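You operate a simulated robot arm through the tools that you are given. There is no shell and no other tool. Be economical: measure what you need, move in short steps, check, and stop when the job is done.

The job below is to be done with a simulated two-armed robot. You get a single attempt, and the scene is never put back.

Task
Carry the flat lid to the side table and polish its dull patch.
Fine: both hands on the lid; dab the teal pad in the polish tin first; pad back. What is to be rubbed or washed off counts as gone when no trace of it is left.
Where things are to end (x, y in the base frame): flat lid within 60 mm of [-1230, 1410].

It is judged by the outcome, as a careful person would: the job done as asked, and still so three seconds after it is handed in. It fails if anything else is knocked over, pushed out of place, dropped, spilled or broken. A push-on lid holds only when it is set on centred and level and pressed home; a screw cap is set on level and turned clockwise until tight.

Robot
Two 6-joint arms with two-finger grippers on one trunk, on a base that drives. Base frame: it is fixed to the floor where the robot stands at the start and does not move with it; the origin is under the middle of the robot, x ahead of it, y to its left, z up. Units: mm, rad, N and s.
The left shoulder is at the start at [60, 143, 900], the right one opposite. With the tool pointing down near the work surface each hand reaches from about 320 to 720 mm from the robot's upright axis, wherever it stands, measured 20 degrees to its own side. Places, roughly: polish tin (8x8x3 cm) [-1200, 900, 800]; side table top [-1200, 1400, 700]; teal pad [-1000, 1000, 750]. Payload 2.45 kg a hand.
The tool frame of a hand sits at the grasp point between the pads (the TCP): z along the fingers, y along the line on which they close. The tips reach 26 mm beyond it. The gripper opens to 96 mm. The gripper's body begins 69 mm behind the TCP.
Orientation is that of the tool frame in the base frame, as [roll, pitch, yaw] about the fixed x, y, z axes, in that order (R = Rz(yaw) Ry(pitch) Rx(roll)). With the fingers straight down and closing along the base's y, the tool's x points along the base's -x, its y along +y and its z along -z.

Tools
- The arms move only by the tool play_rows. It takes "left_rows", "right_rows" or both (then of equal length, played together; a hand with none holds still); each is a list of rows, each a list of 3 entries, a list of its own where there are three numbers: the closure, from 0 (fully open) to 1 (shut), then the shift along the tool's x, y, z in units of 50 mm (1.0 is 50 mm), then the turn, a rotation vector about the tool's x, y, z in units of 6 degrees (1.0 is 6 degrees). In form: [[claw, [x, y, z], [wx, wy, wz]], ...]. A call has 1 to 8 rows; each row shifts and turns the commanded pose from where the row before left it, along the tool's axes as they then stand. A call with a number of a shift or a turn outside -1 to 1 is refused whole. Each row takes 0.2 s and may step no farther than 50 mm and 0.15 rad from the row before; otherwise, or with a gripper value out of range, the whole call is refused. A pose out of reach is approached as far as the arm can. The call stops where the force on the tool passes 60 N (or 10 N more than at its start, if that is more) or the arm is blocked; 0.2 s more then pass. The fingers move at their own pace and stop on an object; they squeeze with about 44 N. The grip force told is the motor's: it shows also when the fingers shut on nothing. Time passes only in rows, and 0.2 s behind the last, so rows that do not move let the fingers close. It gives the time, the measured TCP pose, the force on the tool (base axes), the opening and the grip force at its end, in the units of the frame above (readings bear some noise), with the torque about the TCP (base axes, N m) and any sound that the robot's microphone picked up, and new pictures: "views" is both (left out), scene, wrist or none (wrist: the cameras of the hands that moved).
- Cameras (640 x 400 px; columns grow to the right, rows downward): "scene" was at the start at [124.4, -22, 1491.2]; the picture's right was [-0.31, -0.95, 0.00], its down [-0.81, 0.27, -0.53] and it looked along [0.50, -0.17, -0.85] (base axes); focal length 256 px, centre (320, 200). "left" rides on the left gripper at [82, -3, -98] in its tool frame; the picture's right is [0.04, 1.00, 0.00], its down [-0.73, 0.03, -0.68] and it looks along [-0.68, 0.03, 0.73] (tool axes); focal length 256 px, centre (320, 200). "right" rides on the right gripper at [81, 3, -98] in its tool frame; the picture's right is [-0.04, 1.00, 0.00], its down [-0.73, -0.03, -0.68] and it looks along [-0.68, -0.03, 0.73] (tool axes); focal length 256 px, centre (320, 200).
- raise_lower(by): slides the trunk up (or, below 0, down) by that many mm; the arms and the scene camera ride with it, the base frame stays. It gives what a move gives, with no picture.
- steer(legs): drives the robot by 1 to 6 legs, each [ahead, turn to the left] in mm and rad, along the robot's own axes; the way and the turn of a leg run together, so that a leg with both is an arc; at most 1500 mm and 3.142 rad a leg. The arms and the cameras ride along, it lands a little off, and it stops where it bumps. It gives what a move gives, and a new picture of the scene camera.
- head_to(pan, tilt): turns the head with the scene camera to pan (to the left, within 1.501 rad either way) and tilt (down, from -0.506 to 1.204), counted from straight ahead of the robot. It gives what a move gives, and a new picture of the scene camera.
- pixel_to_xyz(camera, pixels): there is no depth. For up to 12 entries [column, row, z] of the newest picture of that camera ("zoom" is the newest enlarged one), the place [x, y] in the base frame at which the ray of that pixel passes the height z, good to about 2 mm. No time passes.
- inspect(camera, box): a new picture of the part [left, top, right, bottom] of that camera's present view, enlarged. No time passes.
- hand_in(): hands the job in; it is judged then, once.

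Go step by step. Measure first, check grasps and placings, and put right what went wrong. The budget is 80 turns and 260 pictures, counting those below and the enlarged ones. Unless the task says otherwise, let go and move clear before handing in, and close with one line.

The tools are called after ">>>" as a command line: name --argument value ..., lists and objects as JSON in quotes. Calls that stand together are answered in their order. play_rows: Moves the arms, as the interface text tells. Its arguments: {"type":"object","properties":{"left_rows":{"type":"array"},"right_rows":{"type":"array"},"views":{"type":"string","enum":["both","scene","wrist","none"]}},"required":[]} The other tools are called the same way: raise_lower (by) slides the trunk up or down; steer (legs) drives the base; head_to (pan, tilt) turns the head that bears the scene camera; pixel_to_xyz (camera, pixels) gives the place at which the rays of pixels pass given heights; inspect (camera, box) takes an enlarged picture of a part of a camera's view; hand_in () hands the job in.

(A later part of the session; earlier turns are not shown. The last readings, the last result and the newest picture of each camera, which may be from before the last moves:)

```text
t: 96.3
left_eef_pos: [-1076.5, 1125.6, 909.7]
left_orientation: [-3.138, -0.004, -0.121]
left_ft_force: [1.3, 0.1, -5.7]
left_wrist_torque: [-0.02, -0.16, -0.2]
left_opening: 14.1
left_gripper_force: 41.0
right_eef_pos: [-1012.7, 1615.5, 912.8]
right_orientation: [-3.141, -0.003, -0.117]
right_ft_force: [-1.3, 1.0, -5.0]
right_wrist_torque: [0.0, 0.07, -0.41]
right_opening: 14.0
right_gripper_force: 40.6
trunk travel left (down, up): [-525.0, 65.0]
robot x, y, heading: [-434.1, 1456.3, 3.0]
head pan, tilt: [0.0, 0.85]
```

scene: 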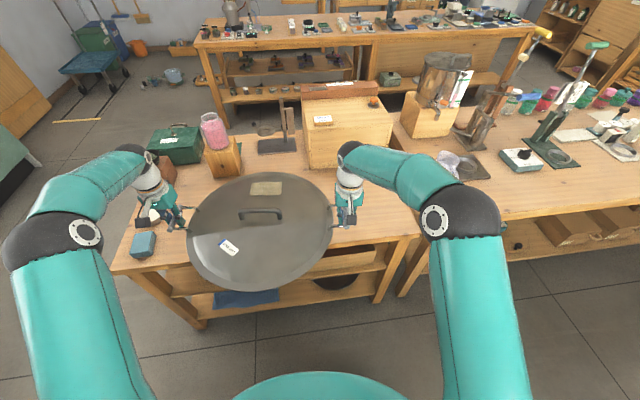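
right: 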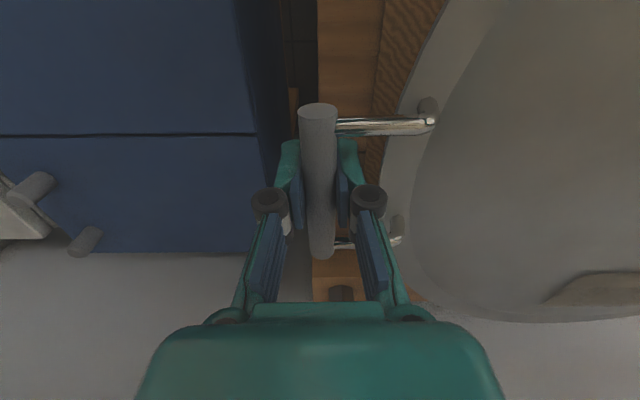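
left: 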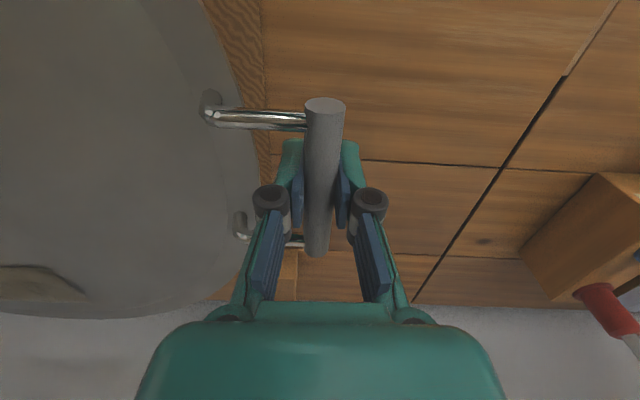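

The lid centre is at (-1045,1370) and 163 mm ahead puts it on target. I'll drive that and re-measure the box and block clearances.

>>> steer --legs '[[160, 0.02]]'

>>> inspect --camera "scene" --box '[140, 60, 420, 235]'

```text
t: 97.7
left_eef_pos: [-1232.2, 1134.5, 910.2]
left_orientation: [-3.137, -0.005, -0.102]
left_ft_force: [0.8, -0.5, -4.2]
left_wrist_torque: [0.04, -0.07, -0.19]
left_opening: 14.2
left_gripper_force: 39.9
right_eef_pos: [-1179.0, 1625.2, 913.5]
right_orientation: [-3.139, -0.001, -0.099]
right_ft_force: [-1.7, 1.0, -4.9]
right_wrist_torque: [0.02, -0.02, -0.44]
right_opening: 14.1
right_gripper_force: 40.3
trunk travel left (down, up): [-525.0, 65.0]
robot x, y, heading: [-598.2, 1478.5, 3.021]
head pan, tilt: [0.0, 0.85]
```

scene: 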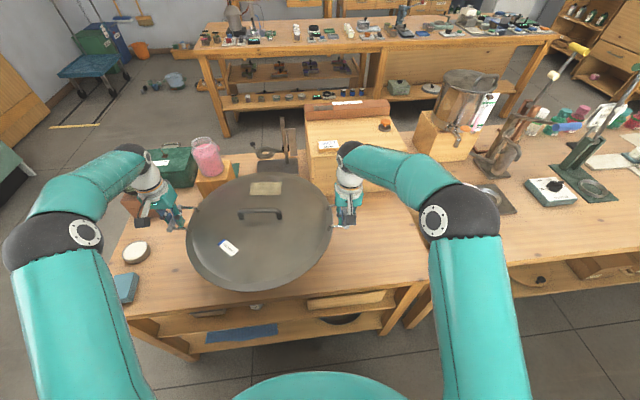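

```text
2.29 times, centred on (280, 148) of scene
```

zoom: 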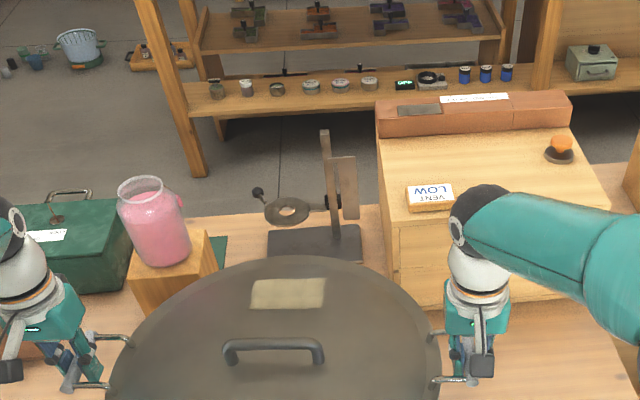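

The lid centre is at (-1205,1380), about 38 mm from nominal and clear of the box and block. I'll lower it in sync.

>>> play_rows --left_rows '[[1, [0, 0, 0.2], [0, 0, 0]], [1, [0, 0, 0.3], [0, 0, 0]], [1, [0, 0, 0.4], [0, 0, 0]], [1, [0, 0, 0.4], [0, 0, 0]], [1, [0, 0, 0.3], [0, 0, 0]], [1, [0, 0, 0.2], [0, 0, 0]]]' --right_rows '[[1, [0, 0, 0.2], [0, 0, 0]], [1, [0, 0, 0.3], [0, 0, 0]], [1, [0, 0, 0.42], [0, 0, 0]], [1, [0, 0, 0.42], [0, 0, 0]], [1, [0, 0, 0.3], [0, 0, 0]], [1, [0, 0, 0.2], [0, 0, 0]]]' --views "scene"

>>> inspect --camera "scene" --box '[140, 120, 420, 295]'

```text
t: 99.1
left_eef_pos: [-1231.2, 1135.4, 820.1]
left_orientation: [-3.139, -0.005, -0.101]
left_ft_force: [2.1, 4.0, -3.8]
left_wrist_torque: [-0.02, -0.13, -0.33]
left_opening: 14.4
left_gripper_force: 40.7
right_eef_pos: [-1174.5, 1627.1, 820.6]
right_orientation: [-3.138, 0.0, -0.099]
right_ft_force: [-2.0, -4.0, -5.3]
right_wrist_torque: [0.03, 0.06, -0.46]
right_opening: 14.5
right_gripper_force: 40.4
trunk travel left (down, up): [-525.0, 65.0]
robot x, y, heading: [-596.6, 1483.7, 3.023]
head pan, tilt: [0.0, 0.85]
```

scene: 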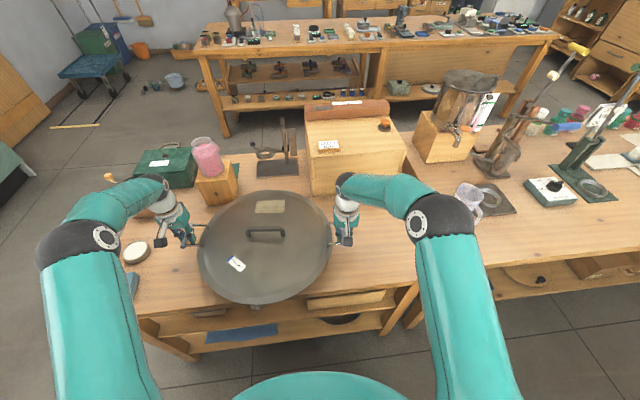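

```text
2.29 times, centred on (280, 208) of scene
```

zoom: 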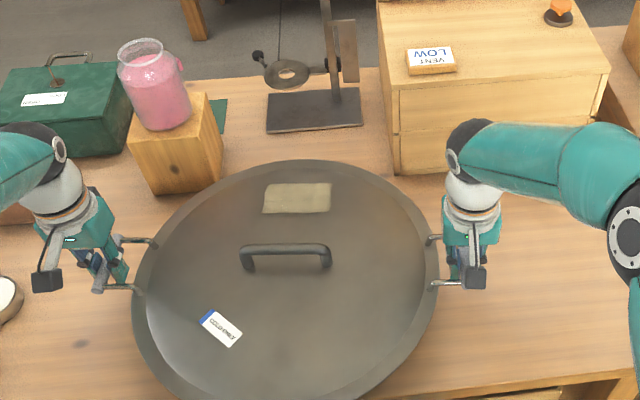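

Still hanging (about 4–5 N each), with clear margins to the block and box. I'll lower further in small steps until the load shifts onto the table.

>>> play_rows --left_rows '[[1, [0, 0, 0.1], [0, 0, 0]], [1, [0, 0, 0.1], [0, 0, 0]], [1, [0, 0, 0.1], [0, 0, 0]], [1, [0, 0, 0.1], [0, 0, 0]]]' --right_rows '[[1, [0, 0, 0.1], [0, 0, 0]], [1, [0, 0, 0.1], [0, 0, 0]], [1, [0, 0, 0.1], [0, 0, 0]], [1, [0, 0, 0.1], [0, 0, 0]]]' --views "none"

>>> play_rows --left_rows '[[1, [0, 0, 0.06], [0, 0, 0]], [1, [0, 0, 0.06], [0, 0, 0]]]' --right_rows '[[1, [0, 0, 0.06], [0, 0, 0]], [1, [0, 0, 0.06], [0, 0, 0]]]' --views "scene"

```text
t: 100.1
left_eef_pos: [-1229.5, 1135.0, 800.9]
left_orientation: [-3.138, -0.004, -0.101]
left_ft_force: [0.5, -0.7, -4.4]
left_wrist_torque: [-0.01, -0.31, -0.2]
left_opening: 14.4
left_gripper_force: 41.3
right_eef_pos: [-1176.4, 1626.0, 800.7]
right_orientation: [-3.138, 0.0, -0.098]
right_ft_force: [-1.0, 0.9, -4.7]
right_wrist_torque: [0.01, 0.22, -0.28]
right_opening: 14.5
right_gripper_force: 40.3
trunk travel left (down, up): [-525.0, 65.0]
robot x, y, heading: [-599.0, 1480.5, 3.022]
head pan, tilt: [0.0, 0.85]
```

```text
t: 100.7
left_eef_pos: [-1229.6, 1134.3, 794.8]
left_orientation: [-3.139, -0.004, -0.102]
left_ft_force: [2.0, -2.3, -4.3]
left_wrist_torque: [-0.01, -0.1, -0.26]
left_opening: 14.4
left_gripper_force: 40.4
right_eef_pos: [-1176.1, 1626.1, 795.3]
right_orientation: [-3.137, -0.001, -0.097]
right_ft_force: [-0.9, 1.8, -4.5]
right_wrist_torque: [0.03, 0.05, -0.42]
right_opening: 14.5
right_gripper_force: 40.2
trunk travel left (down, up): [-525.0, 65.0]
robot x, y, heading: [-594.5, 1478.9, 3.023]
head pan, tilt: [0.0, 0.85]
```

scene: 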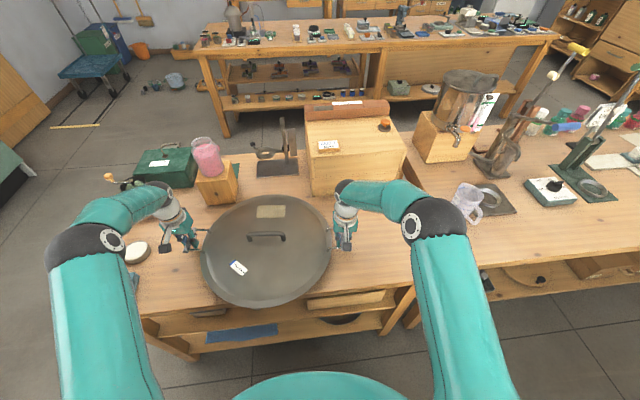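

Still hanging, so the table is lower than I assumed. I'll continue down.

>>> play_rows --left_rows '[[1, [0, 0, 0.08], [0, 0, 0]], [1, [0, 0, 0.08], [0, 0, 0]], [1, [0, 0, 0.08], [0, 0, 0]]]' --right_rows '[[1, [0, 0, 0.08], [0, 0, 0]], [1, [0, 0, 0.08], [0, 0, 0]], [1, [0, 0, 0.08], [0, 0, 0]]]' --views "none"

>>> play_rows --left_rows '[[1, [0, 0, 0.08], [0, 0, 0]], [1, [0, 0, 0.08], [0, 0, 0]]]' --right_rows '[[1, [0, 0, 0.08], [0, 0, 0]], [1, [0, 0, 0.08], [0, 0, 0]]]' --views "both"

```text
t: 101.5
left_eef_pos: [-1229.7, 1134.3, 783.5]
left_orientation: [-3.138, -0.003, -0.101]
left_ft_force: [-0.2, -1.9, -4.6]
left_wrist_torque: [0.04, 0.3, -0.17]
left_opening: 14.2
left_gripper_force: 40.7
right_eef_pos: [-1176.8, 1625.5, 784.3]
right_orientation: [-3.138, -0.001, -0.098]
right_ft_force: [-1.5, 2.0, -4.2]
right_wrist_torque: [-0.08, -0.38, -0.34]
right_opening: 14.3
right_gripper_force: 40.5
trunk travel left (down, up): [-525.0, 65.0]
robot x, y, heading: [-598.2, 1482.0, 3.018]
head pan, tilt: [0.0, 0.85]
```

```text
t: 102.1
left_eef_pos: [-1229.2, 1135.2, 775.7]
left_orientation: [-3.137, -0.004, -0.103]
left_ft_force: [0.7, -0.5, -4.8]
left_wrist_torque: [0.04, 0.26, -0.17]
left_opening: 14.2
left_gripper_force: 40.3
right_eef_pos: [-1176.4, 1626.5, 775.6]
right_orientation: [-3.137, -0.002, -0.096]
right_ft_force: [-0.8, 1.1, -4.2]
right_wrist_torque: [-0.01, -0.26, -0.36]
right_opening: 14.3
right_gripper_force: 41.0
trunk travel left (down, up): [-525.0, 65.0]
robot x, y, heading: [-597.8, 1480.8, 3.019]
head pan, tilt: [0.0, 0.85]
```

scene: 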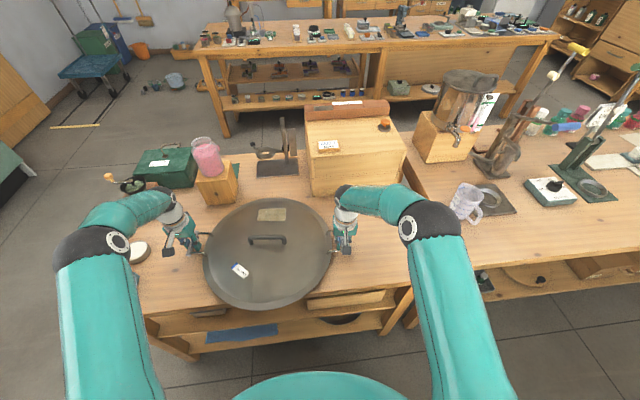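
right: 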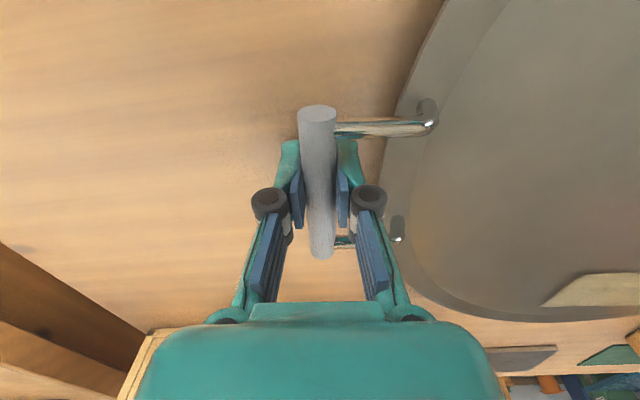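
left: 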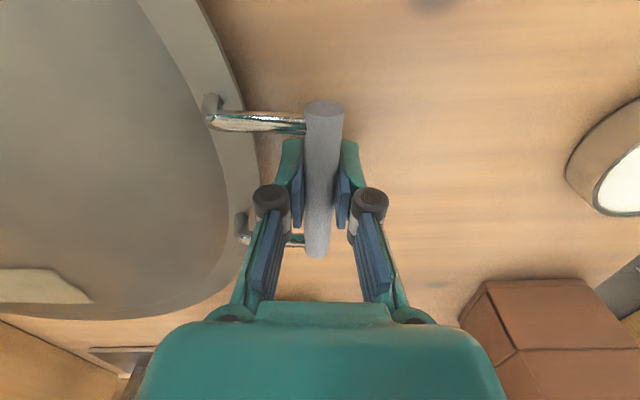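

Still hanging, with clear space around the hands. I'll keep lowering.

>>> play_rows --left_rows '[[1, [0, 0, 0.08], [0, 0, 0]], [1, [0, 0, 0.08], [0, 0, 0]]]' --right_rows '[[1, [0, 0, 0.08], [0, 0, 0]], [1, [0, 0, 0.08], [0, 0, 0]]]' --views "none"

>>> play_rows --left_rows '[[1, [0, 0, 0.08], [0, 0, 0]], [1, [0, 0, 0.08], [0, 0, 0]]]' --right_rows '[[1, [0, 0, 0.08], [0, 0, 0]], [1, [0, 0, 0.08], [0, 0, 0]]]' --views "none"

>>> play_rows --left_rows '[[1, [0, 0, 0.08], [0, 0, 0]], [1, [0, 0, 0.08], [0, 0, 0]]]' --right_rows '[[1, [0, 0, 0.08], [0, 0, 0]], [1, [0, 0, 0.08], [0, 0, 0]]]' --views "scene"

```text
t: 102.7
left_eef_pos: [-1229.2, 1134.7, 771.0]
left_orientation: [-3.14, 0.003, -0.1]
left_ft_force: [-2.9, 2.8, 14.5]
left_wrist_torque: [-0.13, -1.18, -0.15]
left_opening: 14.4
left_gripper_force: 40.9
right_eef_pos: [-1176.8, 1625.6, 772.1]
right_orientation: [3.141, 0.006, -0.098]
right_ft_force: [-3.5, -4.5, 10.1]
right_wrist_torque: [-0.13, -1.24, -0.32]
right_opening: 14.2
right_gripper_force: 40.7
trunk travel left (down, up): [-525.0, 65.0]
robot x, y, heading: [-597.9, 1477.7, 3.017]
head pan, tilt: [0.0, 0.85]
```

```text
t: 103.3
left_eef_pos: [-1229.8, 1134.6, 766.9]
left_orientation: [-3.141, 0.011, -0.103]
left_ft_force: [-6.7, 9.8, 37.5]
left_wrist_torque: [0.03, 0.03, -0.99]
left_opening: 14.7
left_gripper_force: 41.6
right_eef_pos: [-1176.5, 1626.5, 767.3]
right_orientation: [3.139, 0.016, -0.101]
right_ft_force: [-6.7, -11.2, 38.4]
right_wrist_torque: [0.01, 0.03, -0.44]
right_opening: 14.5
right_gripper_force: 40.9
trunk travel left (down, up): [-525.0, 65.0]
robot x, y, heading: [-599.6, 1479.7, 3.019]
head pan, tilt: [0.0, 0.85]
```

```text
t: 103.9
left_eef_pos: [-1229.3, 1134.6, 765.2]
left_orientation: [3.141, 0.014, -0.101]
left_ft_force: [10.2, 3.0, 27.8]
left_wrist_torque: [0.1, -1.66, -0.03]
left_opening: 14.1
left_gripper_force: 40.2
right_eef_pos: [-1175.8, 1626.1, 766.6]
right_orientation: [3.14, 0.02, -0.099]
right_ft_force: [9.3, -0.9, 26.9]
right_wrist_torque: [0.14, -1.6, -0.11]
right_opening: 13.9
right_gripper_force: 40.3
trunk travel left (down, up): [-525.0, 65.0]
robot x, y, heading: [-599.9, 1479.0, 3.018]
head pan, tilt: [0.0, 0.85]
stopped in row 2 (left hand): the force on the tool passed its limit at 62 N (the readings are from after the stop); the commanded pose is now the measured one
```

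scene: 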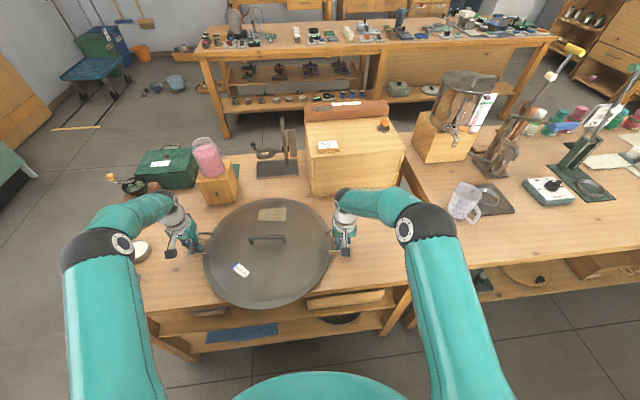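

Contact came at about TCP 772, so the lid is resting on the table and I'm pressing it a bit. I'll ease off 4 mm and then open gently.

>>> play_rows --left_rows '[[1, [0, 0, -0.05], [0, 0, 0]], [1, [0, 0, -0.03], [0, 0, 0]], [0.85, [0, 0, 0], [0, 0, 0]], [0.64, [0, 0, 0], [0, 0, 0]], [0.64, [0, 0, 0], [0, 0, 0]]]' --right_rows '[[1, [0, 0, -0.05], [0, 0, 0]], [1, [0, 0, -0.03], [0, 0, 0]], [0.85, [0, 0, 0], [0, 0, 0]], [0.64, [0, 0, 0], [0, 0, 0]], [0.64, [0, 0, 0], [0, 0, 0]]]'

```text
t: 105.1
left_eef_pos: [-1232.9, 1133.6, 765.0]
left_orientation: [3.14, 0.015, -0.099]
left_ft_force: [1.5, -0.2, 7.3]
left_wrist_torque: [-0.14, -0.15, 0.05]
left_opening: 35.3
left_gripper_force: 0.0
right_eef_pos: [-1180.5, 1626.7, 765.3]
right_orientation: [3.139, 0.018, -0.097]
right_ft_force: [1.2, 0.5, 3.9]
right_wrist_torque: [0.02, -0.06, 0.02]
right_opening: 34.9
right_gripper_force: 0.1
trunk travel left (down, up): [-525.0, 65.0]
robot x, y, heading: [-599.1, 1478.1, 3.019]
head pan, tilt: [0.0, 0.85]
```

scene: 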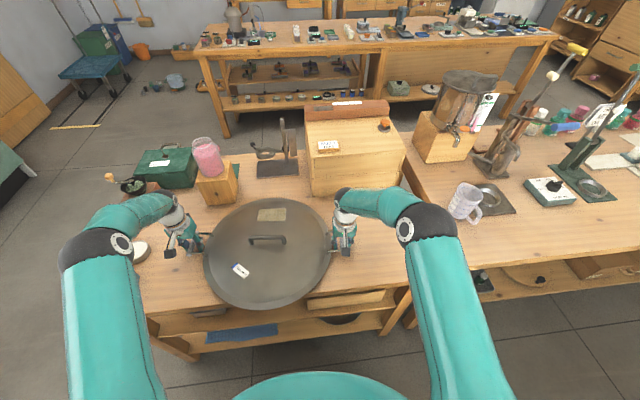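
right: 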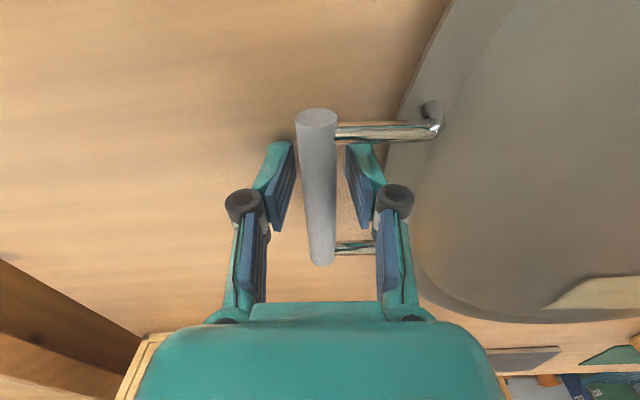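
left: 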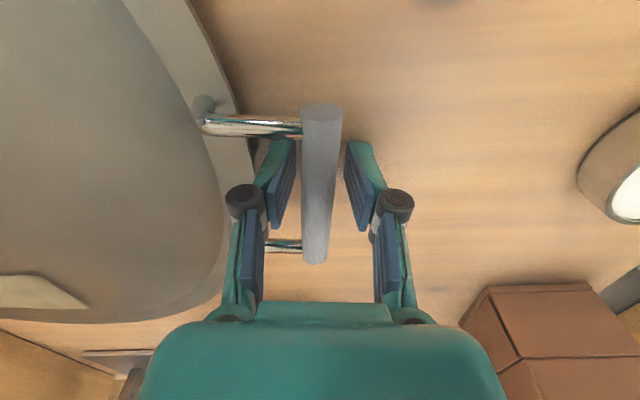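

The lid rests free of both hands. I'll raise both straight up, clear of it.

>>> play_rows --left_rows '[[0.64, [0, 0, -0.2], [0, 0, 0]], [0.64, [0, 0, -0.6], [0, 0, 0]], [0.64, [0, 0, -0.8], [0, 0, 0]], [0.64, [0, 0, -0.8], [0, 0, 0]], [0.5, [0, 0, -0.8], [0, 0, 0]], [0.3, [0, 0, -0.8], [0, 0, 0]]]' --right_rows '[[0.64, [0, 0, -0.2], [0, 0, 0]], [0.64, [0, 0, -0.6], [0, 0, 0]], [0.64, [0, 0, -0.8], [0, 0, 0]], [0.64, [0, 0, -0.8], [0, 0, 0]], [0.64, [0, 0, -0.8], [0, 0, 0]], [0.64, [0, 0, -0.8], [0, 0, 0]]]'

>>> inspect --camera "scene" --box '[80, 140, 400, 340]'

```text
t: 106.5
left_eef_pos: [-1231.6, 1135.6, 964.4]
left_orientation: [3.14, 0.015, -0.101]
left_ft_force: [0.2, -1.0, 1.0]
left_wrist_torque: [-0.01, 0.05, -0.01]
left_opening: 67.2
left_gripper_force: 0.1
right_eef_pos: [-1177.9, 1625.6, 967.5]
right_orientation: [3.139, 0.015, -0.098]
right_ft_force: [0.5, 0.6, 0.1]
right_wrist_torque: [-0.01, 0.01, -0.02]
right_opening: 34.6
right_gripper_force: 0.2
trunk travel left (down, up): [-525.0, 65.0]
robot x, y, heading: [-597.4, 1484.1, 3.019]
head pan, tilt: [0.0, 0.85]
```

scene: 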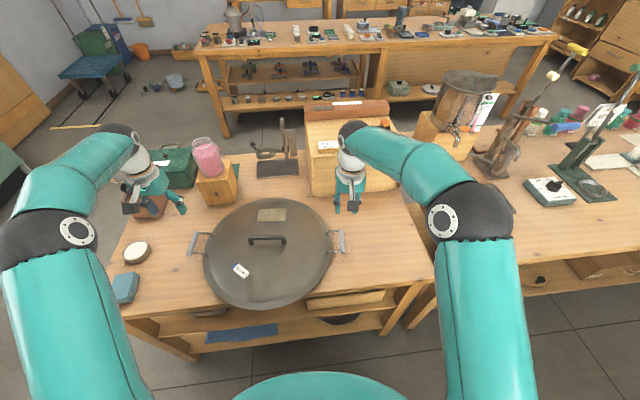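
right: 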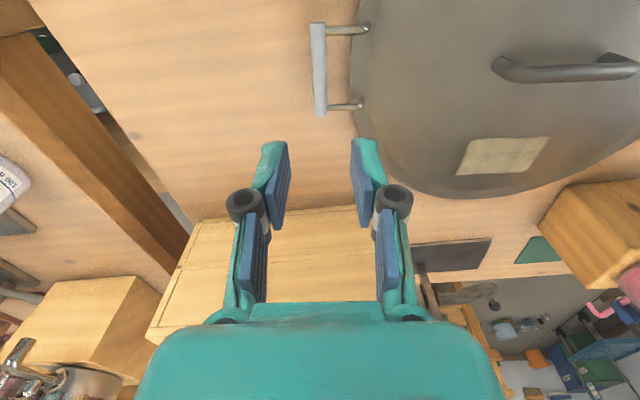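
left: 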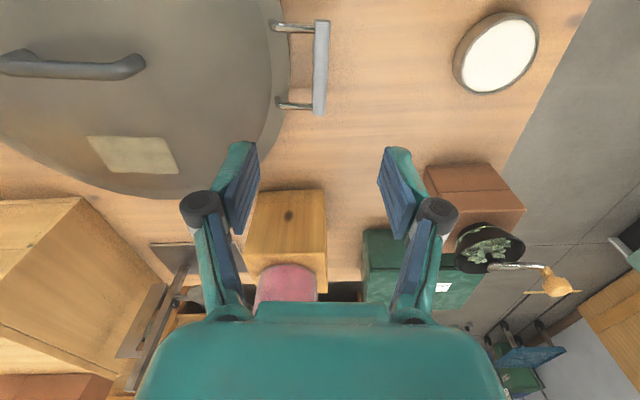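

```text
2.00 times, centred on (240, 240) of scene
```

zoom: 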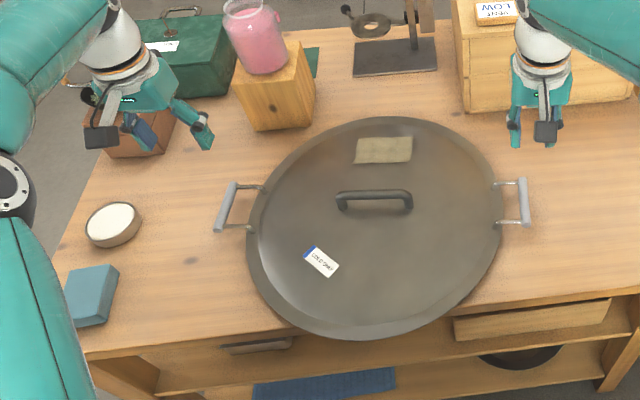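

The lid is resting flat. Next I'll triangulate the patch, the tin and the pad using the two wrist cameras and the scene camera.

>>> pixel_to_xyz --camera "right" --pixels '[[504, 156, 760], [504, 156, 780], [504, 156, 800], [319, 70, 770]]'

>>> pixel_to_xyz --camera "left" --pixels '[[134, 155, 760], [134, 155, 780], [134, 155, 800], [497, 53, 740], [497, 53, 760], [497, 53, 780], [321, 68, 770], [88, 136, 780], [170, 136, 780], [178, 173, 780], [108, 173, 780]]'

>>> pixel_to_xyz --camera "scene" --pixels '[[271.5, 215, 760], [271.5, 215, 780], [271.5, 215, 800], [137, 252, 740], [137, 252, 760], [137, 252, 780], [126, 285, 740], [126, 285, 760], [126, 285, 780], [268, 250, 780], [196, 243, 770], [341.5, 242, 770]]'

```text
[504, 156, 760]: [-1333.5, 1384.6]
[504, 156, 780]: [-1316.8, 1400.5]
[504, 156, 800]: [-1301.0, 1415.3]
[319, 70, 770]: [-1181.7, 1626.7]
```

```text
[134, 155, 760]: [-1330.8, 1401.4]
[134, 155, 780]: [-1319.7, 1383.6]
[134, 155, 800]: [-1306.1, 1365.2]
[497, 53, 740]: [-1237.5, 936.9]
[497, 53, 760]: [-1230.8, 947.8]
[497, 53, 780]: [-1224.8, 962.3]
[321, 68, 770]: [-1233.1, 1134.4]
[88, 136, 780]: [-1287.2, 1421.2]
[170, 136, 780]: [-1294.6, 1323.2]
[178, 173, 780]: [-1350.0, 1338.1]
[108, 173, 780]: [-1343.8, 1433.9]
```

```text
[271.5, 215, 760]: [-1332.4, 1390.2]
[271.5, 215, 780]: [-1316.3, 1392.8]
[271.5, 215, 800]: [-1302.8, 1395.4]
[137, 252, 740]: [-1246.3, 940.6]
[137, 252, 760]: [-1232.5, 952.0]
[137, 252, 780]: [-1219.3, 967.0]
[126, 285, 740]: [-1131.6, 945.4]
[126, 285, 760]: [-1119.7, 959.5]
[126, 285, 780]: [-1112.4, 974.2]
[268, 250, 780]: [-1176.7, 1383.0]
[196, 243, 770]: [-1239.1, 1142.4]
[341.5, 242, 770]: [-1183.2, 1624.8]
```

Fixes: patch at about (-1324,1392,770), about 95×55 mm; tin top (-1233,950); pad (-1120,958). The lid centre is (-1207,1380), 37 mm from nominal. I'll raise the hands and reposition to about (-650,1250), from where the left hand can reach everything.

>>> play_rows --left_rows '[[0, [0, 0, -0.8], [0, 0, 0]], [0, [0, 0, -0.8], [0, 0, 0]], [0, [0, 0, -0.6], [0, 0, 0]]]' --right_rows '[[0.5, [0, 0, -0.8], [0, 0, 0]], [0.5, [0, 0, -0.8], [0, 0, 0]], [0.5, [0, 0, -0.6], [0, 0, 0]]]' --views "none"

>>> steer --legs '[[-227, 0], [0, 0.75], [330, 0]]'

>>> steer --legs '[[0, -0.45]]'

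```text
t: 107.3
left_eef_pos: [-1228.4, 1135.0, 1073.8]
left_orientation: [-3.14, 0.01, -0.103]
left_ft_force: [-0.4, -0.3, -0.3]
left_wrist_torque: [-0.02, 0.04, 0.02]
left_opening: 95.9
left_gripper_force: 0.1
right_eef_pos: [-1174.9, 1626.0, 1074.1]
right_orientation: [3.14, 0.016, -0.098]
right_ft_force: [1.1, -0.8, 1.0]
right_wrist_torque: [0.01, 0.02, 0.02]
right_opening: 47.8
right_gripper_force: 0.1
trunk travel left (down, up): [-525.0, 65.0]
robot x, y, heading: [-599.7, 1479.7, 3.021]
head pan, tilt: [0.0, 0.85]
```

```text
t: 110.3
left_eef_pos: [-847.4, 917.8, 1071.3]
left_orientation: [-3.138, 0.005, 0.24]
left_ft_force: [0.2, -0.9, 0.3]
left_wrist_torque: [0.03, 0.02, -0.02]
left_opening: 96.0
left_gripper_force: 0.1
right_eef_pos: [-963.8, 1395.9, 1075.8]
right_orientation: [3.141, 0.018, 0.243]
right_ft_force: [-0.2, 0.1, 0.4]
right_wrist_torque: [0.0, 0.04, -0.02]
right_opening: 47.8
right_gripper_force: 0.1
trunk travel left (down, up): [-525.0, 65.0]
robot x, y, heading: [-374.1, 1471.0, -2.92]
head pan, tilt: [0.0, 0.85]
stopped in leg 2: the robot was blocked; the commanded pose is now the measured one
```

scene: 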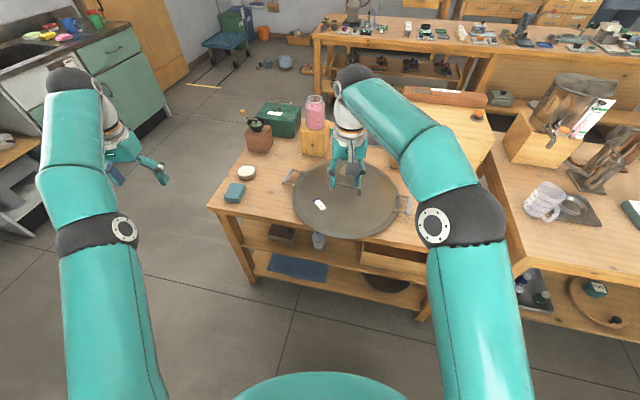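

```text
t: 111.7
left_eef_pos: [-971.6, 1047.9, 1072.9]
left_orientation: [-3.141, 0.009, -0.005]
left_ft_force: [0.7, 0.3, 0.5]
left_wrist_torque: [0.02, -0.04, 0.01]
left_opening: 96.0
left_gripper_force: 0.1
right_eef_pos: [-964.1, 1543.1, 1075.6]
right_orientation: [3.14, 0.016, -0.004]
right_ft_force: [-0.1, 0.4, -0.6]
right_wrist_torque: [0.0, 0.0, -0.01]
right_opening: 47.6
right_gripper_force: 0.0
trunk travel left (down, up): [-525.0, 65.0]
robot x, y, heading: [-376.7, 1454.7, 3.119]
head pan, tilt: [0.0, 0.85]
stopped in leg 1: the robot was blocked; the commanded pose is now the measured one
```

scene: 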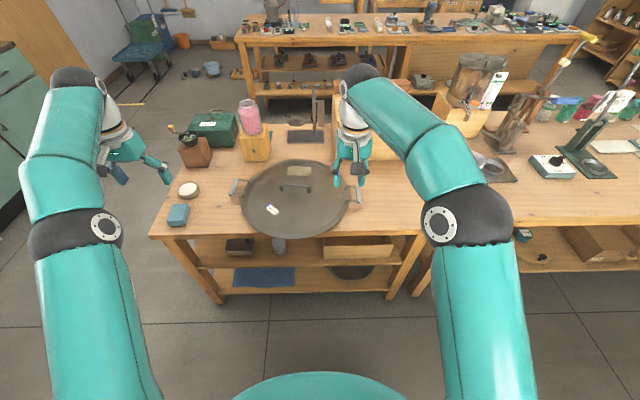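

The turn stopped again in open floor. Since earlier stops cleared on retry, I'll just reissue: turn toward (-650,1250) and drive.

>>> steer --legs '[[0, 0.63]]'

```text
t: 113.2
left_eef_pos: [-833.2, 904.3, 1069.6]
left_orientation: [-3.139, 0.001, 0.271]
left_ft_force: [0.1, 0.3, 0.5]
left_wrist_torque: [0.02, 0.03, 0.01]
left_opening: 96.0
left_gripper_force: 0.1
right_eef_pos: [-965.3, 1377.9, 1077.2]
right_orientation: [-3.141, 0.018, 0.277]
right_ft_force: [0.4, 0.6, 0.2]
right_wrist_torque: [-0.02, 0.07, -0.03]
right_opening: 48.1
right_gripper_force: 0.1
trunk travel left (down, up): [-525.0, 65.0]
robot x, y, heading: [-383.0, 1470.5, -2.882]
head pan, tilt: [0.0, 0.85]
stopped in leg 1: the robot was blocked; the commanded pose is now the measured one
```

scene: 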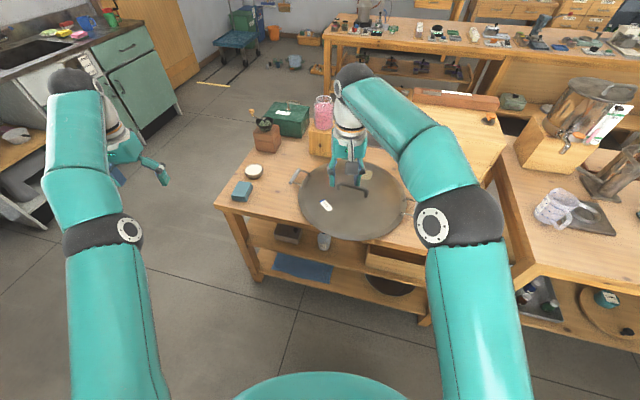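

This stop is physical: it blocks at the same heading. I'll look toward the rear right and rear left.

>>> head_to --pan -1.5 --tilt 0.8

>>> pixel_to_xyz --camera "scene" --pixels '[[600, 200, 0], [600, 300, 0], [600, 300, 750], [500, 300, 0], [600, 200, 750]]'

>>> head_to --pan 1.5 --tilt 0.8

>>> pixel_to_xyz --camera "scene" --pixels '[[40, 200, 0], [40, 300, 0], [40, 300, 750], [140, 300, 0], [40, 200, 750]]'

```text
t: 114.8
left_eef_pos: [-835.4, 905.0, 1068.5]
left_orientation: [-3.14, 0.0, 0.271]
left_ft_force: [-0.7, 0.1, -0.7]
left_wrist_torque: [0.04, -0.02, 0.04]
left_opening: 95.8
left_gripper_force: 0.0
right_eef_pos: [-967.0, 1378.1, 1075.5]
right_orientation: [3.141, 0.015, 0.277]
right_ft_force: [-0.7, -1.0, -0.1]
right_wrist_torque: [0.03, -0.01, 0.02]
right_opening: 47.8
right_gripper_force: 0.1
trunk travel left (down, up): [-525.0, 65.0]
robot x, y, heading: [-379.7, 1474.2, -2.886]
head pan, tilt: [-1.499, 0.799]
```

scene: 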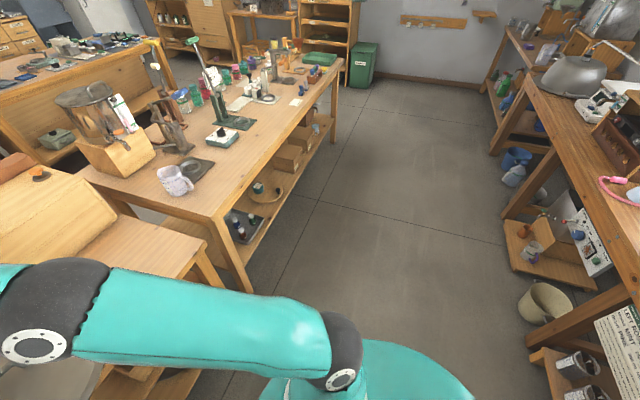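

```text
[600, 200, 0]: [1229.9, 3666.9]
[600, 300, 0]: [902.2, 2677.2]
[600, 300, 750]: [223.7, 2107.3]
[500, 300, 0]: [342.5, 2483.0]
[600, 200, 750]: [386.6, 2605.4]
```

```text
t: 117.4
left_eef_pos: [-836.1, 905.4, 1067.7]
left_orientation: [-3.138, 0.001, 0.271]
left_ft_force: [-0.3, 0.4, -0.3]
left_wrist_torque: [-0.04, -0.03, -0.02]
left_opening: 95.6
left_gripper_force: 0.1
right_eef_pos: [-965.4, 1379.2, 1075.1]
right_orientation: [-3.141, 0.014, 0.277]
right_ft_force: [0.3, -0.3, -0.2]
right_wrist_torque: [-0.03, 0.03, 0.01]
right_opening: 47.9
right_gripper_force: 0.1
trunk travel left (down, up): [-525.0, 65.0]
robot x, y, heading: [-380.5, 1469.9, -2.882]
head pan, tilt: [1.499, 0.799]
```

scene: 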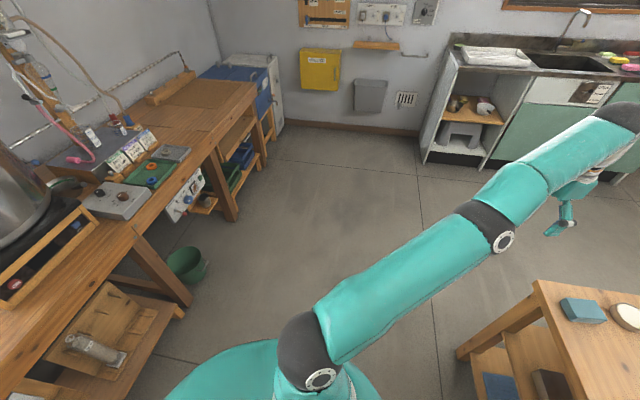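

```text
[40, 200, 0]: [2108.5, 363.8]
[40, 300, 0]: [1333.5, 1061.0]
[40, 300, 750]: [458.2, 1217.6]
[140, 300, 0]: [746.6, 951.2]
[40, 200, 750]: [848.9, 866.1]
```

The still bench is close behind (front about x≈250), so the long tail can't swing here. I'll drive forward first and then turn.

>>> steer --legs '[[190, 0], [0, 0.8]]'

>>> head_to --pan -0.3 --tilt 0.9

```text
t: 120.4
left_eef_pos: [-734.5, 725.0, 1067.0]
left_orientation: [-3.135, 0.015, 0.71]
left_ft_force: [0.4, -0.1, -0.3]
left_wrist_torque: [0.02, 0.03, -0.01]
left_opening: 96.2
left_gripper_force: 0.0
right_eef_pos: [-1055.1, 1094.7, 1076.9]
right_orientation: [-3.14, 0.015, 0.709]
right_ft_force: [0.1, -0.2, 0.4]
right_wrist_torque: [0.03, 0.05, 0.04]
right_opening: 47.9
right_gripper_force: 0.0
trunk travel left (down, up): [-525.0, 65.0]
robot x, y, heading: [-576.4, 1437.7, -2.452]
head pan, tilt: [1.499, 0.799]
stopped in leg 2: the robot was blocked; the commanded pose is now the measured one
```

scene: 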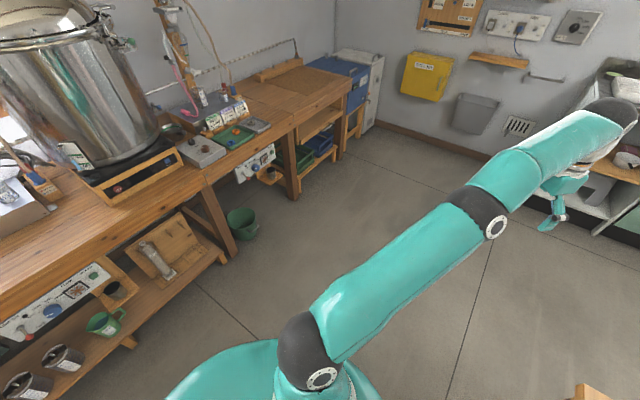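

```text
t: 122.2
left_eef_pos: [-737.6, 726.0, 1067.9]
left_orientation: [-3.137, 0.017, 0.711]
left_ft_force: [-0.8, 0.2, -0.8]
left_wrist_torque: [-0.02, -0.03, 0.02]
left_opening: 96.1
left_gripper_force: 0.1
right_eef_pos: [-1057.7, 1094.5, 1078.8]
right_orientation: [3.141, 0.016, 0.71]
right_ft_force: [1.2, -0.9, -0.3]
right_wrist_torque: [-0.01, -0.02, -0.02]
right_opening: 47.9
right_gripper_force: 0.0
trunk travel left (down, up): [-525.0, 65.0]
robot x, y, heading: [-573.9, 1440.3, -2.442]
head pan, tilt: [-0.3, 0.901]
```

scene: 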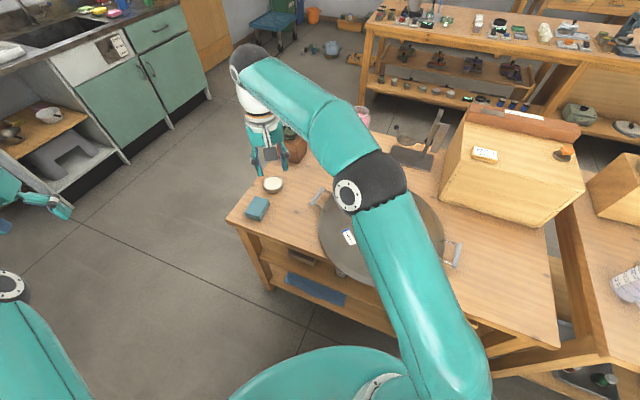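

The front corner of the base is likely close to the side table now. I'll back off, turn further, drive along the table at a safe distance, then face it again.

>>> steer --legs '[[-140, 0], [0, 0.7]]'

```text
t: 124.6
left_eef_pos: [-435.7, 817.7, 1067.6]
left_orientation: [-3.118, -0.027, 0.975]
left_ft_force: [-0.1, 1.2, -0.2]
left_wrist_torque: [0.01, 0.0, 0.01]
left_opening: 96.2
left_gripper_force: 0.0
right_eef_pos: [-842.6, 1070.6, 1080.0]
right_orientation: [3.139, 0.018, 0.974]
right_ft_force: [-0.2, 0.2, 0.4]
right_wrist_torque: [-0.02, 0.01, 0.02]
right_opening: 47.9
right_gripper_force: 0.0
trunk travel left (down, up): [-525.0, 65.0]
robot x, y, heading: [-482.8, 1539.0, -2.175]
head pan, tilt: [-0.3, 0.901]
stopped in leg 2: the robot was blocked; the commanded pose is now the measured one
```

scene: 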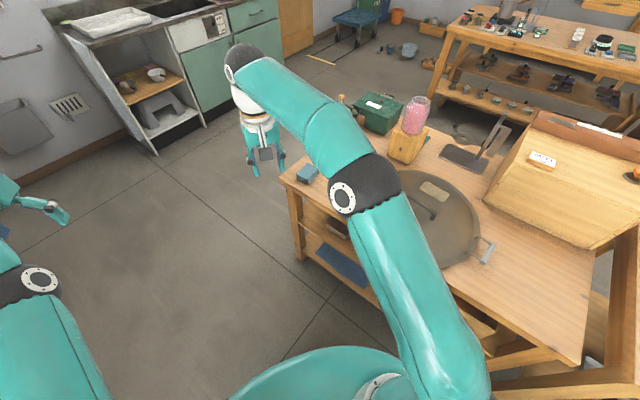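

The stop again doesn't match anything visible, and an earlier one cleared on a plain retry. I'll retry with smaller turns.

>>> steer --legs '[[0, 0.3]]'

>>> steer --legs '[[0, 0.2]]'

```text
t: 125.9
left_eef_pos: [-277.2, 845.4, 1067.3]
left_orientation: [-3.117, -0.018, 1.209]
left_ft_force: [-0.2, 0.3, 0.7]
left_wrist_torque: [0.01, -0.01, -0.02]
left_opening: 96.1
left_gripper_force: 0.0
right_eef_pos: [-730.2, 999.2, 1079.0]
right_orientation: [3.141, 0.016, 1.208]
right_ft_force: [0.2, -0.3, -1.0]
right_wrist_torque: [0.01, 0.03, 0.02]
right_opening: 48.0
right_gripper_force: 0.1
trunk travel left (down, up): [-525.0, 65.0]
robot x, y, heading: [-491.7, 1541.1, -1.942]
head pan, tilt: [-0.3, 0.901]
stopped in leg 1: the robot was blocked; the commanded pose is now the measured one
```

scene: 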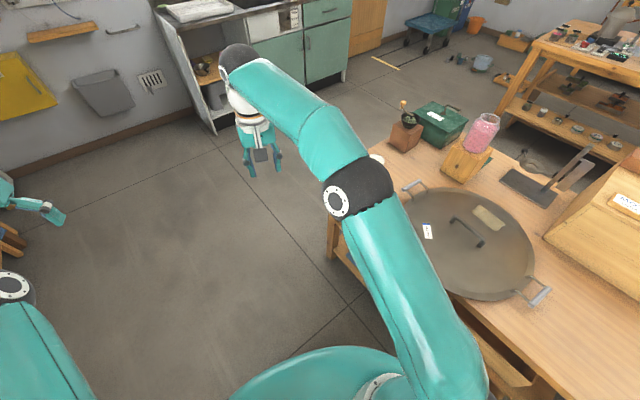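

```text
t: 127.1
left_eef_pos: [-146.5, 906.1, 1066.7]
left_orientation: [-3.114, -0.015, 1.406]
left_ft_force: [0.6, -0.2, 0.1]
left_wrist_torque: [0.0, 0.0, -0.02]
left_opening: 96.1
left_gripper_force: 0.1
right_eef_pos: [-620.1, 962.3, 1079.1]
right_orientation: [-3.141, 0.017, 1.404]
right_ft_force: [0.5, 0.3, 0.6]
right_wrist_torque: [-0.02, -0.01, 0.0]
right_opening: 48.0
right_gripper_force: 0.1
trunk travel left (down, up): [-525.0, 65.0]
robot x, y, heading: [-501.2, 1544.3, -1.742]
head pan, tilt: [-0.3, 0.901]
```

scene: 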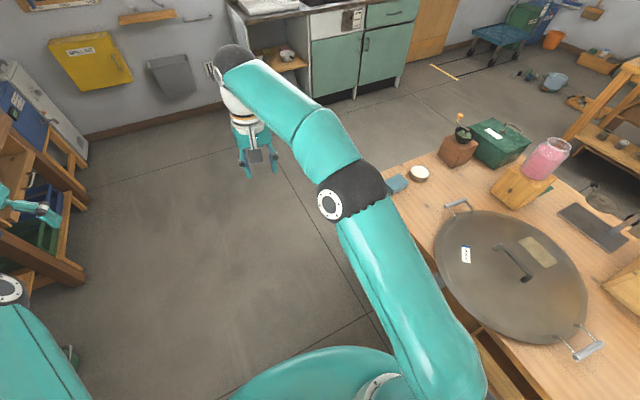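

Small turns do go through. I'm at about heading 4.55, so I'll drive along the table and then turn back to face it in small steps.

>>> steer --legs '[[290, 0.1]]'

>>> steer --legs '[[0, -0.4]]'

>>> steer --legs '[[0, -0.4]]'

>>> steer --legs '[[0, -0.4]]'

```text
t: 128.9
left_eef_pos: [-131.9, 713.8, 1067.8]
left_orientation: [-3.087, -0.069, 1.481]
left_ft_force: [-0.5, -0.9, -0.3]
left_wrist_torque: [0.08, -0.05, 0.02]
left_opening: 95.5
left_gripper_force: 0.0
right_eef_pos: [-599.6, 718.8, 1089.4]
right_orientation: [3.14, 0.027, 1.493]
right_ft_force: [0.0, -1.3, -1.5]
right_wrist_torque: [0.14, -0.01, 0.0]
right_opening: 48.4
right_gripper_force: 0.0
trunk travel left (down, up): [-525.0, 65.0]
robot x, y, heading: [-539.1, 1300.4, -1.633]
head pan, tilt: [-0.3, 0.901]
stopped in leg 1: the robot was blocked; the commanded pose is now the measured one
```

scene: 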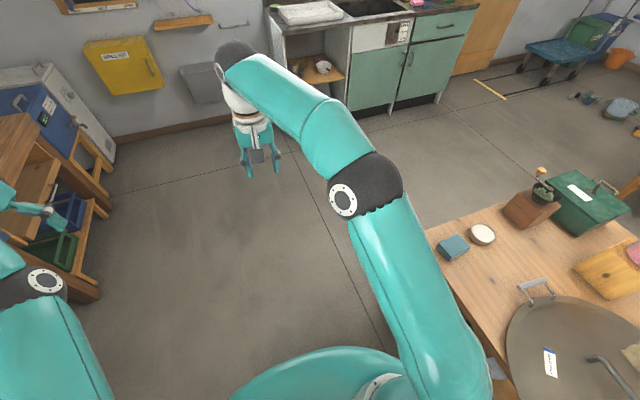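

```text
t: 130.7
left_eef_pos: [-394.2, 590.8, 1067.5]
left_orientation: [-3.097, -0.048, 1.079]
left_ft_force: [-0.2, 0.1, 0.8]
left_wrist_torque: [-0.03, 0.03, -0.03]
left_opening: 96.0
left_gripper_force: 0.1
right_eef_pos: [-822.8, 793.2, 1090.3]
right_orientation: [3.139, 0.027, 1.086]
right_ft_force: [-0.5, 0.8, 0.1]
right_wrist_torque: [-0.01, 0.01, 0.03]
right_opening: 47.8
right_gripper_force: 0.1
trunk travel left (down, up): [-525.0, 65.0]
robot x, y, heading: [-517.3, 1292.1, -2.047]
head pan, tilt: [-0.3, 0.901]
```

scene: 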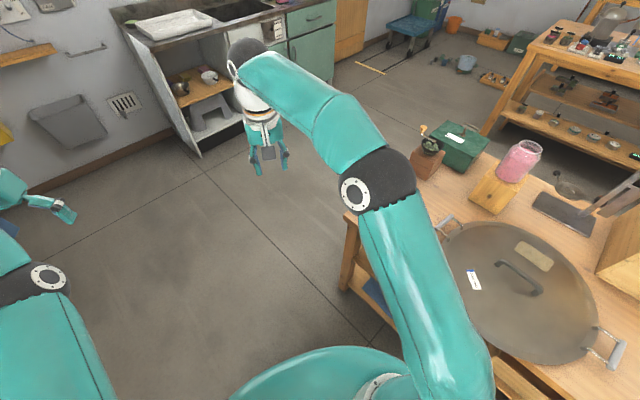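

```text
t: 132.4
left_eef_pos: [-683.1, 589.6, 1067.1]
left_orientation: [-3.097, -0.05, 0.68]
left_ft_force: [1.6, -0.5, 0.8]
left_wrist_torque: [0.01, 0.0, 0.07]
left_opening: 96.3
left_gripper_force: 0.0
right_eef_pos: [-994.9, 950.1, 1090.3]
right_orientation: [3.14, 0.029, 0.687]
right_ft_force: [-1.1, 0.0, 0.9]
right_wrist_torque: [0.0, -0.02, 0.0]
right_opening: 48.0
right_gripper_force: 0.0
trunk travel left (down, up): [-525.0, 65.0]
robot x, y, heading: [-507.3, 1278.7, -2.447]
head pan, tilt: [-0.3, 0.901]
```

scene: 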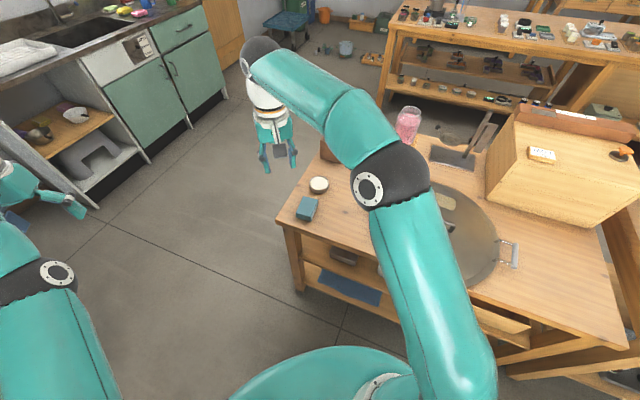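

```text
t: 134.1
left_eef_pos: [-946.6, 706.6, 1069.2]
left_orientation: [-3.096, -0.048, 0.28]
left_ft_force: [-1.4, -0.1, 0.5]
left_wrist_torque: [-0.01, 0.01, 0.04]
left_opening: 96.1
left_gripper_force: 0.0
right_eef_pos: [-1086.8, 1164.2, 1090.6]
right_orientation: [3.141, 0.029, 0.29]
right_ft_force: [0.0, 0.1, -0.6]
right_wrist_torque: [-0.03, -0.03, 0.02]
right_opening: 47.9
right_gripper_force: 0.0
trunk travel left (down, up): [-525.0, 65.0]
robot x, y, heading: [-502.8, 1255.6, -2.839]
head pan, tilt: [-0.3, 0.901]
```

scene: 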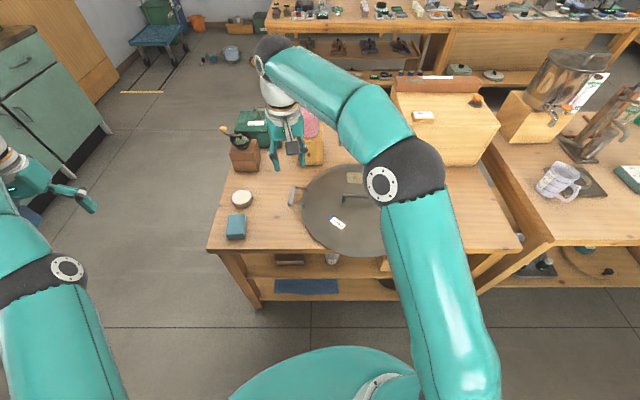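

The retries worked: I'm now facing the table at (-503,1256), heading 3.42. Pad and tin are 685 and 790 mm away, so I'll go forward 115 mm.

>>> steer --legs '[[115, 0]]'

>>> head_to --pan 0.1 --tilt 1.0

>>> inspect --camera "scene" --box '[180, 80, 380, 230]'

```text
t: 135.3
left_eef_pos: [-1060.0, 672.6, 1067.3]
left_orientation: [-3.095, -0.048, 0.278]
left_ft_force: [-0.1, -0.8, -0.5]
left_wrist_torque: [0.01, -0.07, -0.03]
left_opening: 96.1
left_gripper_force: 0.0
right_eef_pos: [-1200.2, 1131.3, 1090.5]
right_orientation: [3.14, 0.027, 0.287]
right_ft_force: [-0.6, -0.1, -1.0]
right_wrist_torque: [0.0, -0.06, 0.0]
right_opening: 47.9
right_gripper_force: 0.0
trunk travel left (down, up): [-525.0, 65.0]
robot x, y, heading: [-616.5, 1219.5, -2.845]
head pan, tilt: [-0.3, 0.901]
```

scene: 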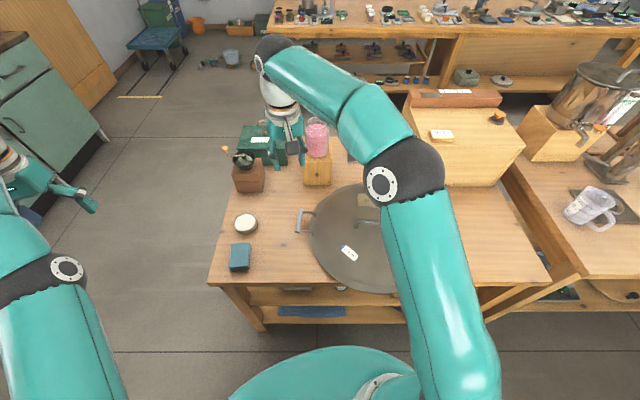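

```text
t: 136.2
left_eef_pos: [-1058.5, 672.7, 1069.7]
left_orientation: [-3.097, -0.047, 0.277]
left_ft_force: [1.0, 0.7, -0.6]
left_wrist_torque: [-0.02, -0.02, 0.02]
left_opening: 96.2
left_gripper_force: 0.2
right_eef_pos: [-1200.1, 1131.3, 1091.9]
right_orientation: [3.14, 0.028, 0.288]
right_ft_force: [0.3, -0.8, 0.2]
right_wrist_torque: [-0.02, -0.03, -0.02]
right_opening: 48.0
right_gripper_force: 0.0
trunk travel left (down, up): [-525.0, 65.0]
robot x, y, heading: [-618.8, 1218.0, -2.847]
head pan, tilt: [0.099, 1.0]
```

scene: 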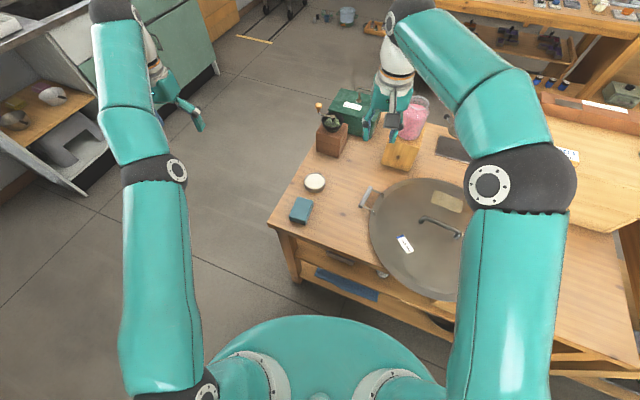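

```text
2.67 times, centred on (280, 155) of scene
```

zoom: 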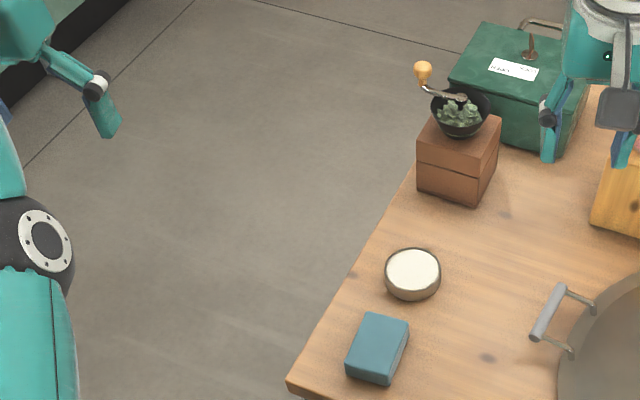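

The pad and tin are in view. I'll measure the pad's top corners and the tin from the enlarged picture.

>>> pixel_to_xyz --camera "zoom" --pixels '[[362, 312, 765], [410, 320, 765], [390, 376, 765], [346, 364, 765], [388, 386, 740], [345, 377, 740], [412, 270, 770], [412, 270, 750], [386, 276, 760], [440, 272, 760], [413, 248, 760], [413, 300, 740]]'

```text
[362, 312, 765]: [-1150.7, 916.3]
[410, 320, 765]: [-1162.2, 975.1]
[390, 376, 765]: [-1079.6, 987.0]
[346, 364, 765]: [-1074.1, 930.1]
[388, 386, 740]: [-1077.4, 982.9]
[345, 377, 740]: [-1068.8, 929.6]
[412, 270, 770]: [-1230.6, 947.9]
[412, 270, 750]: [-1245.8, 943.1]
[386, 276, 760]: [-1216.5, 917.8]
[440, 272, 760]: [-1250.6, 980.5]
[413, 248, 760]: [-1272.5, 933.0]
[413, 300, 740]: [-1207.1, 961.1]
```

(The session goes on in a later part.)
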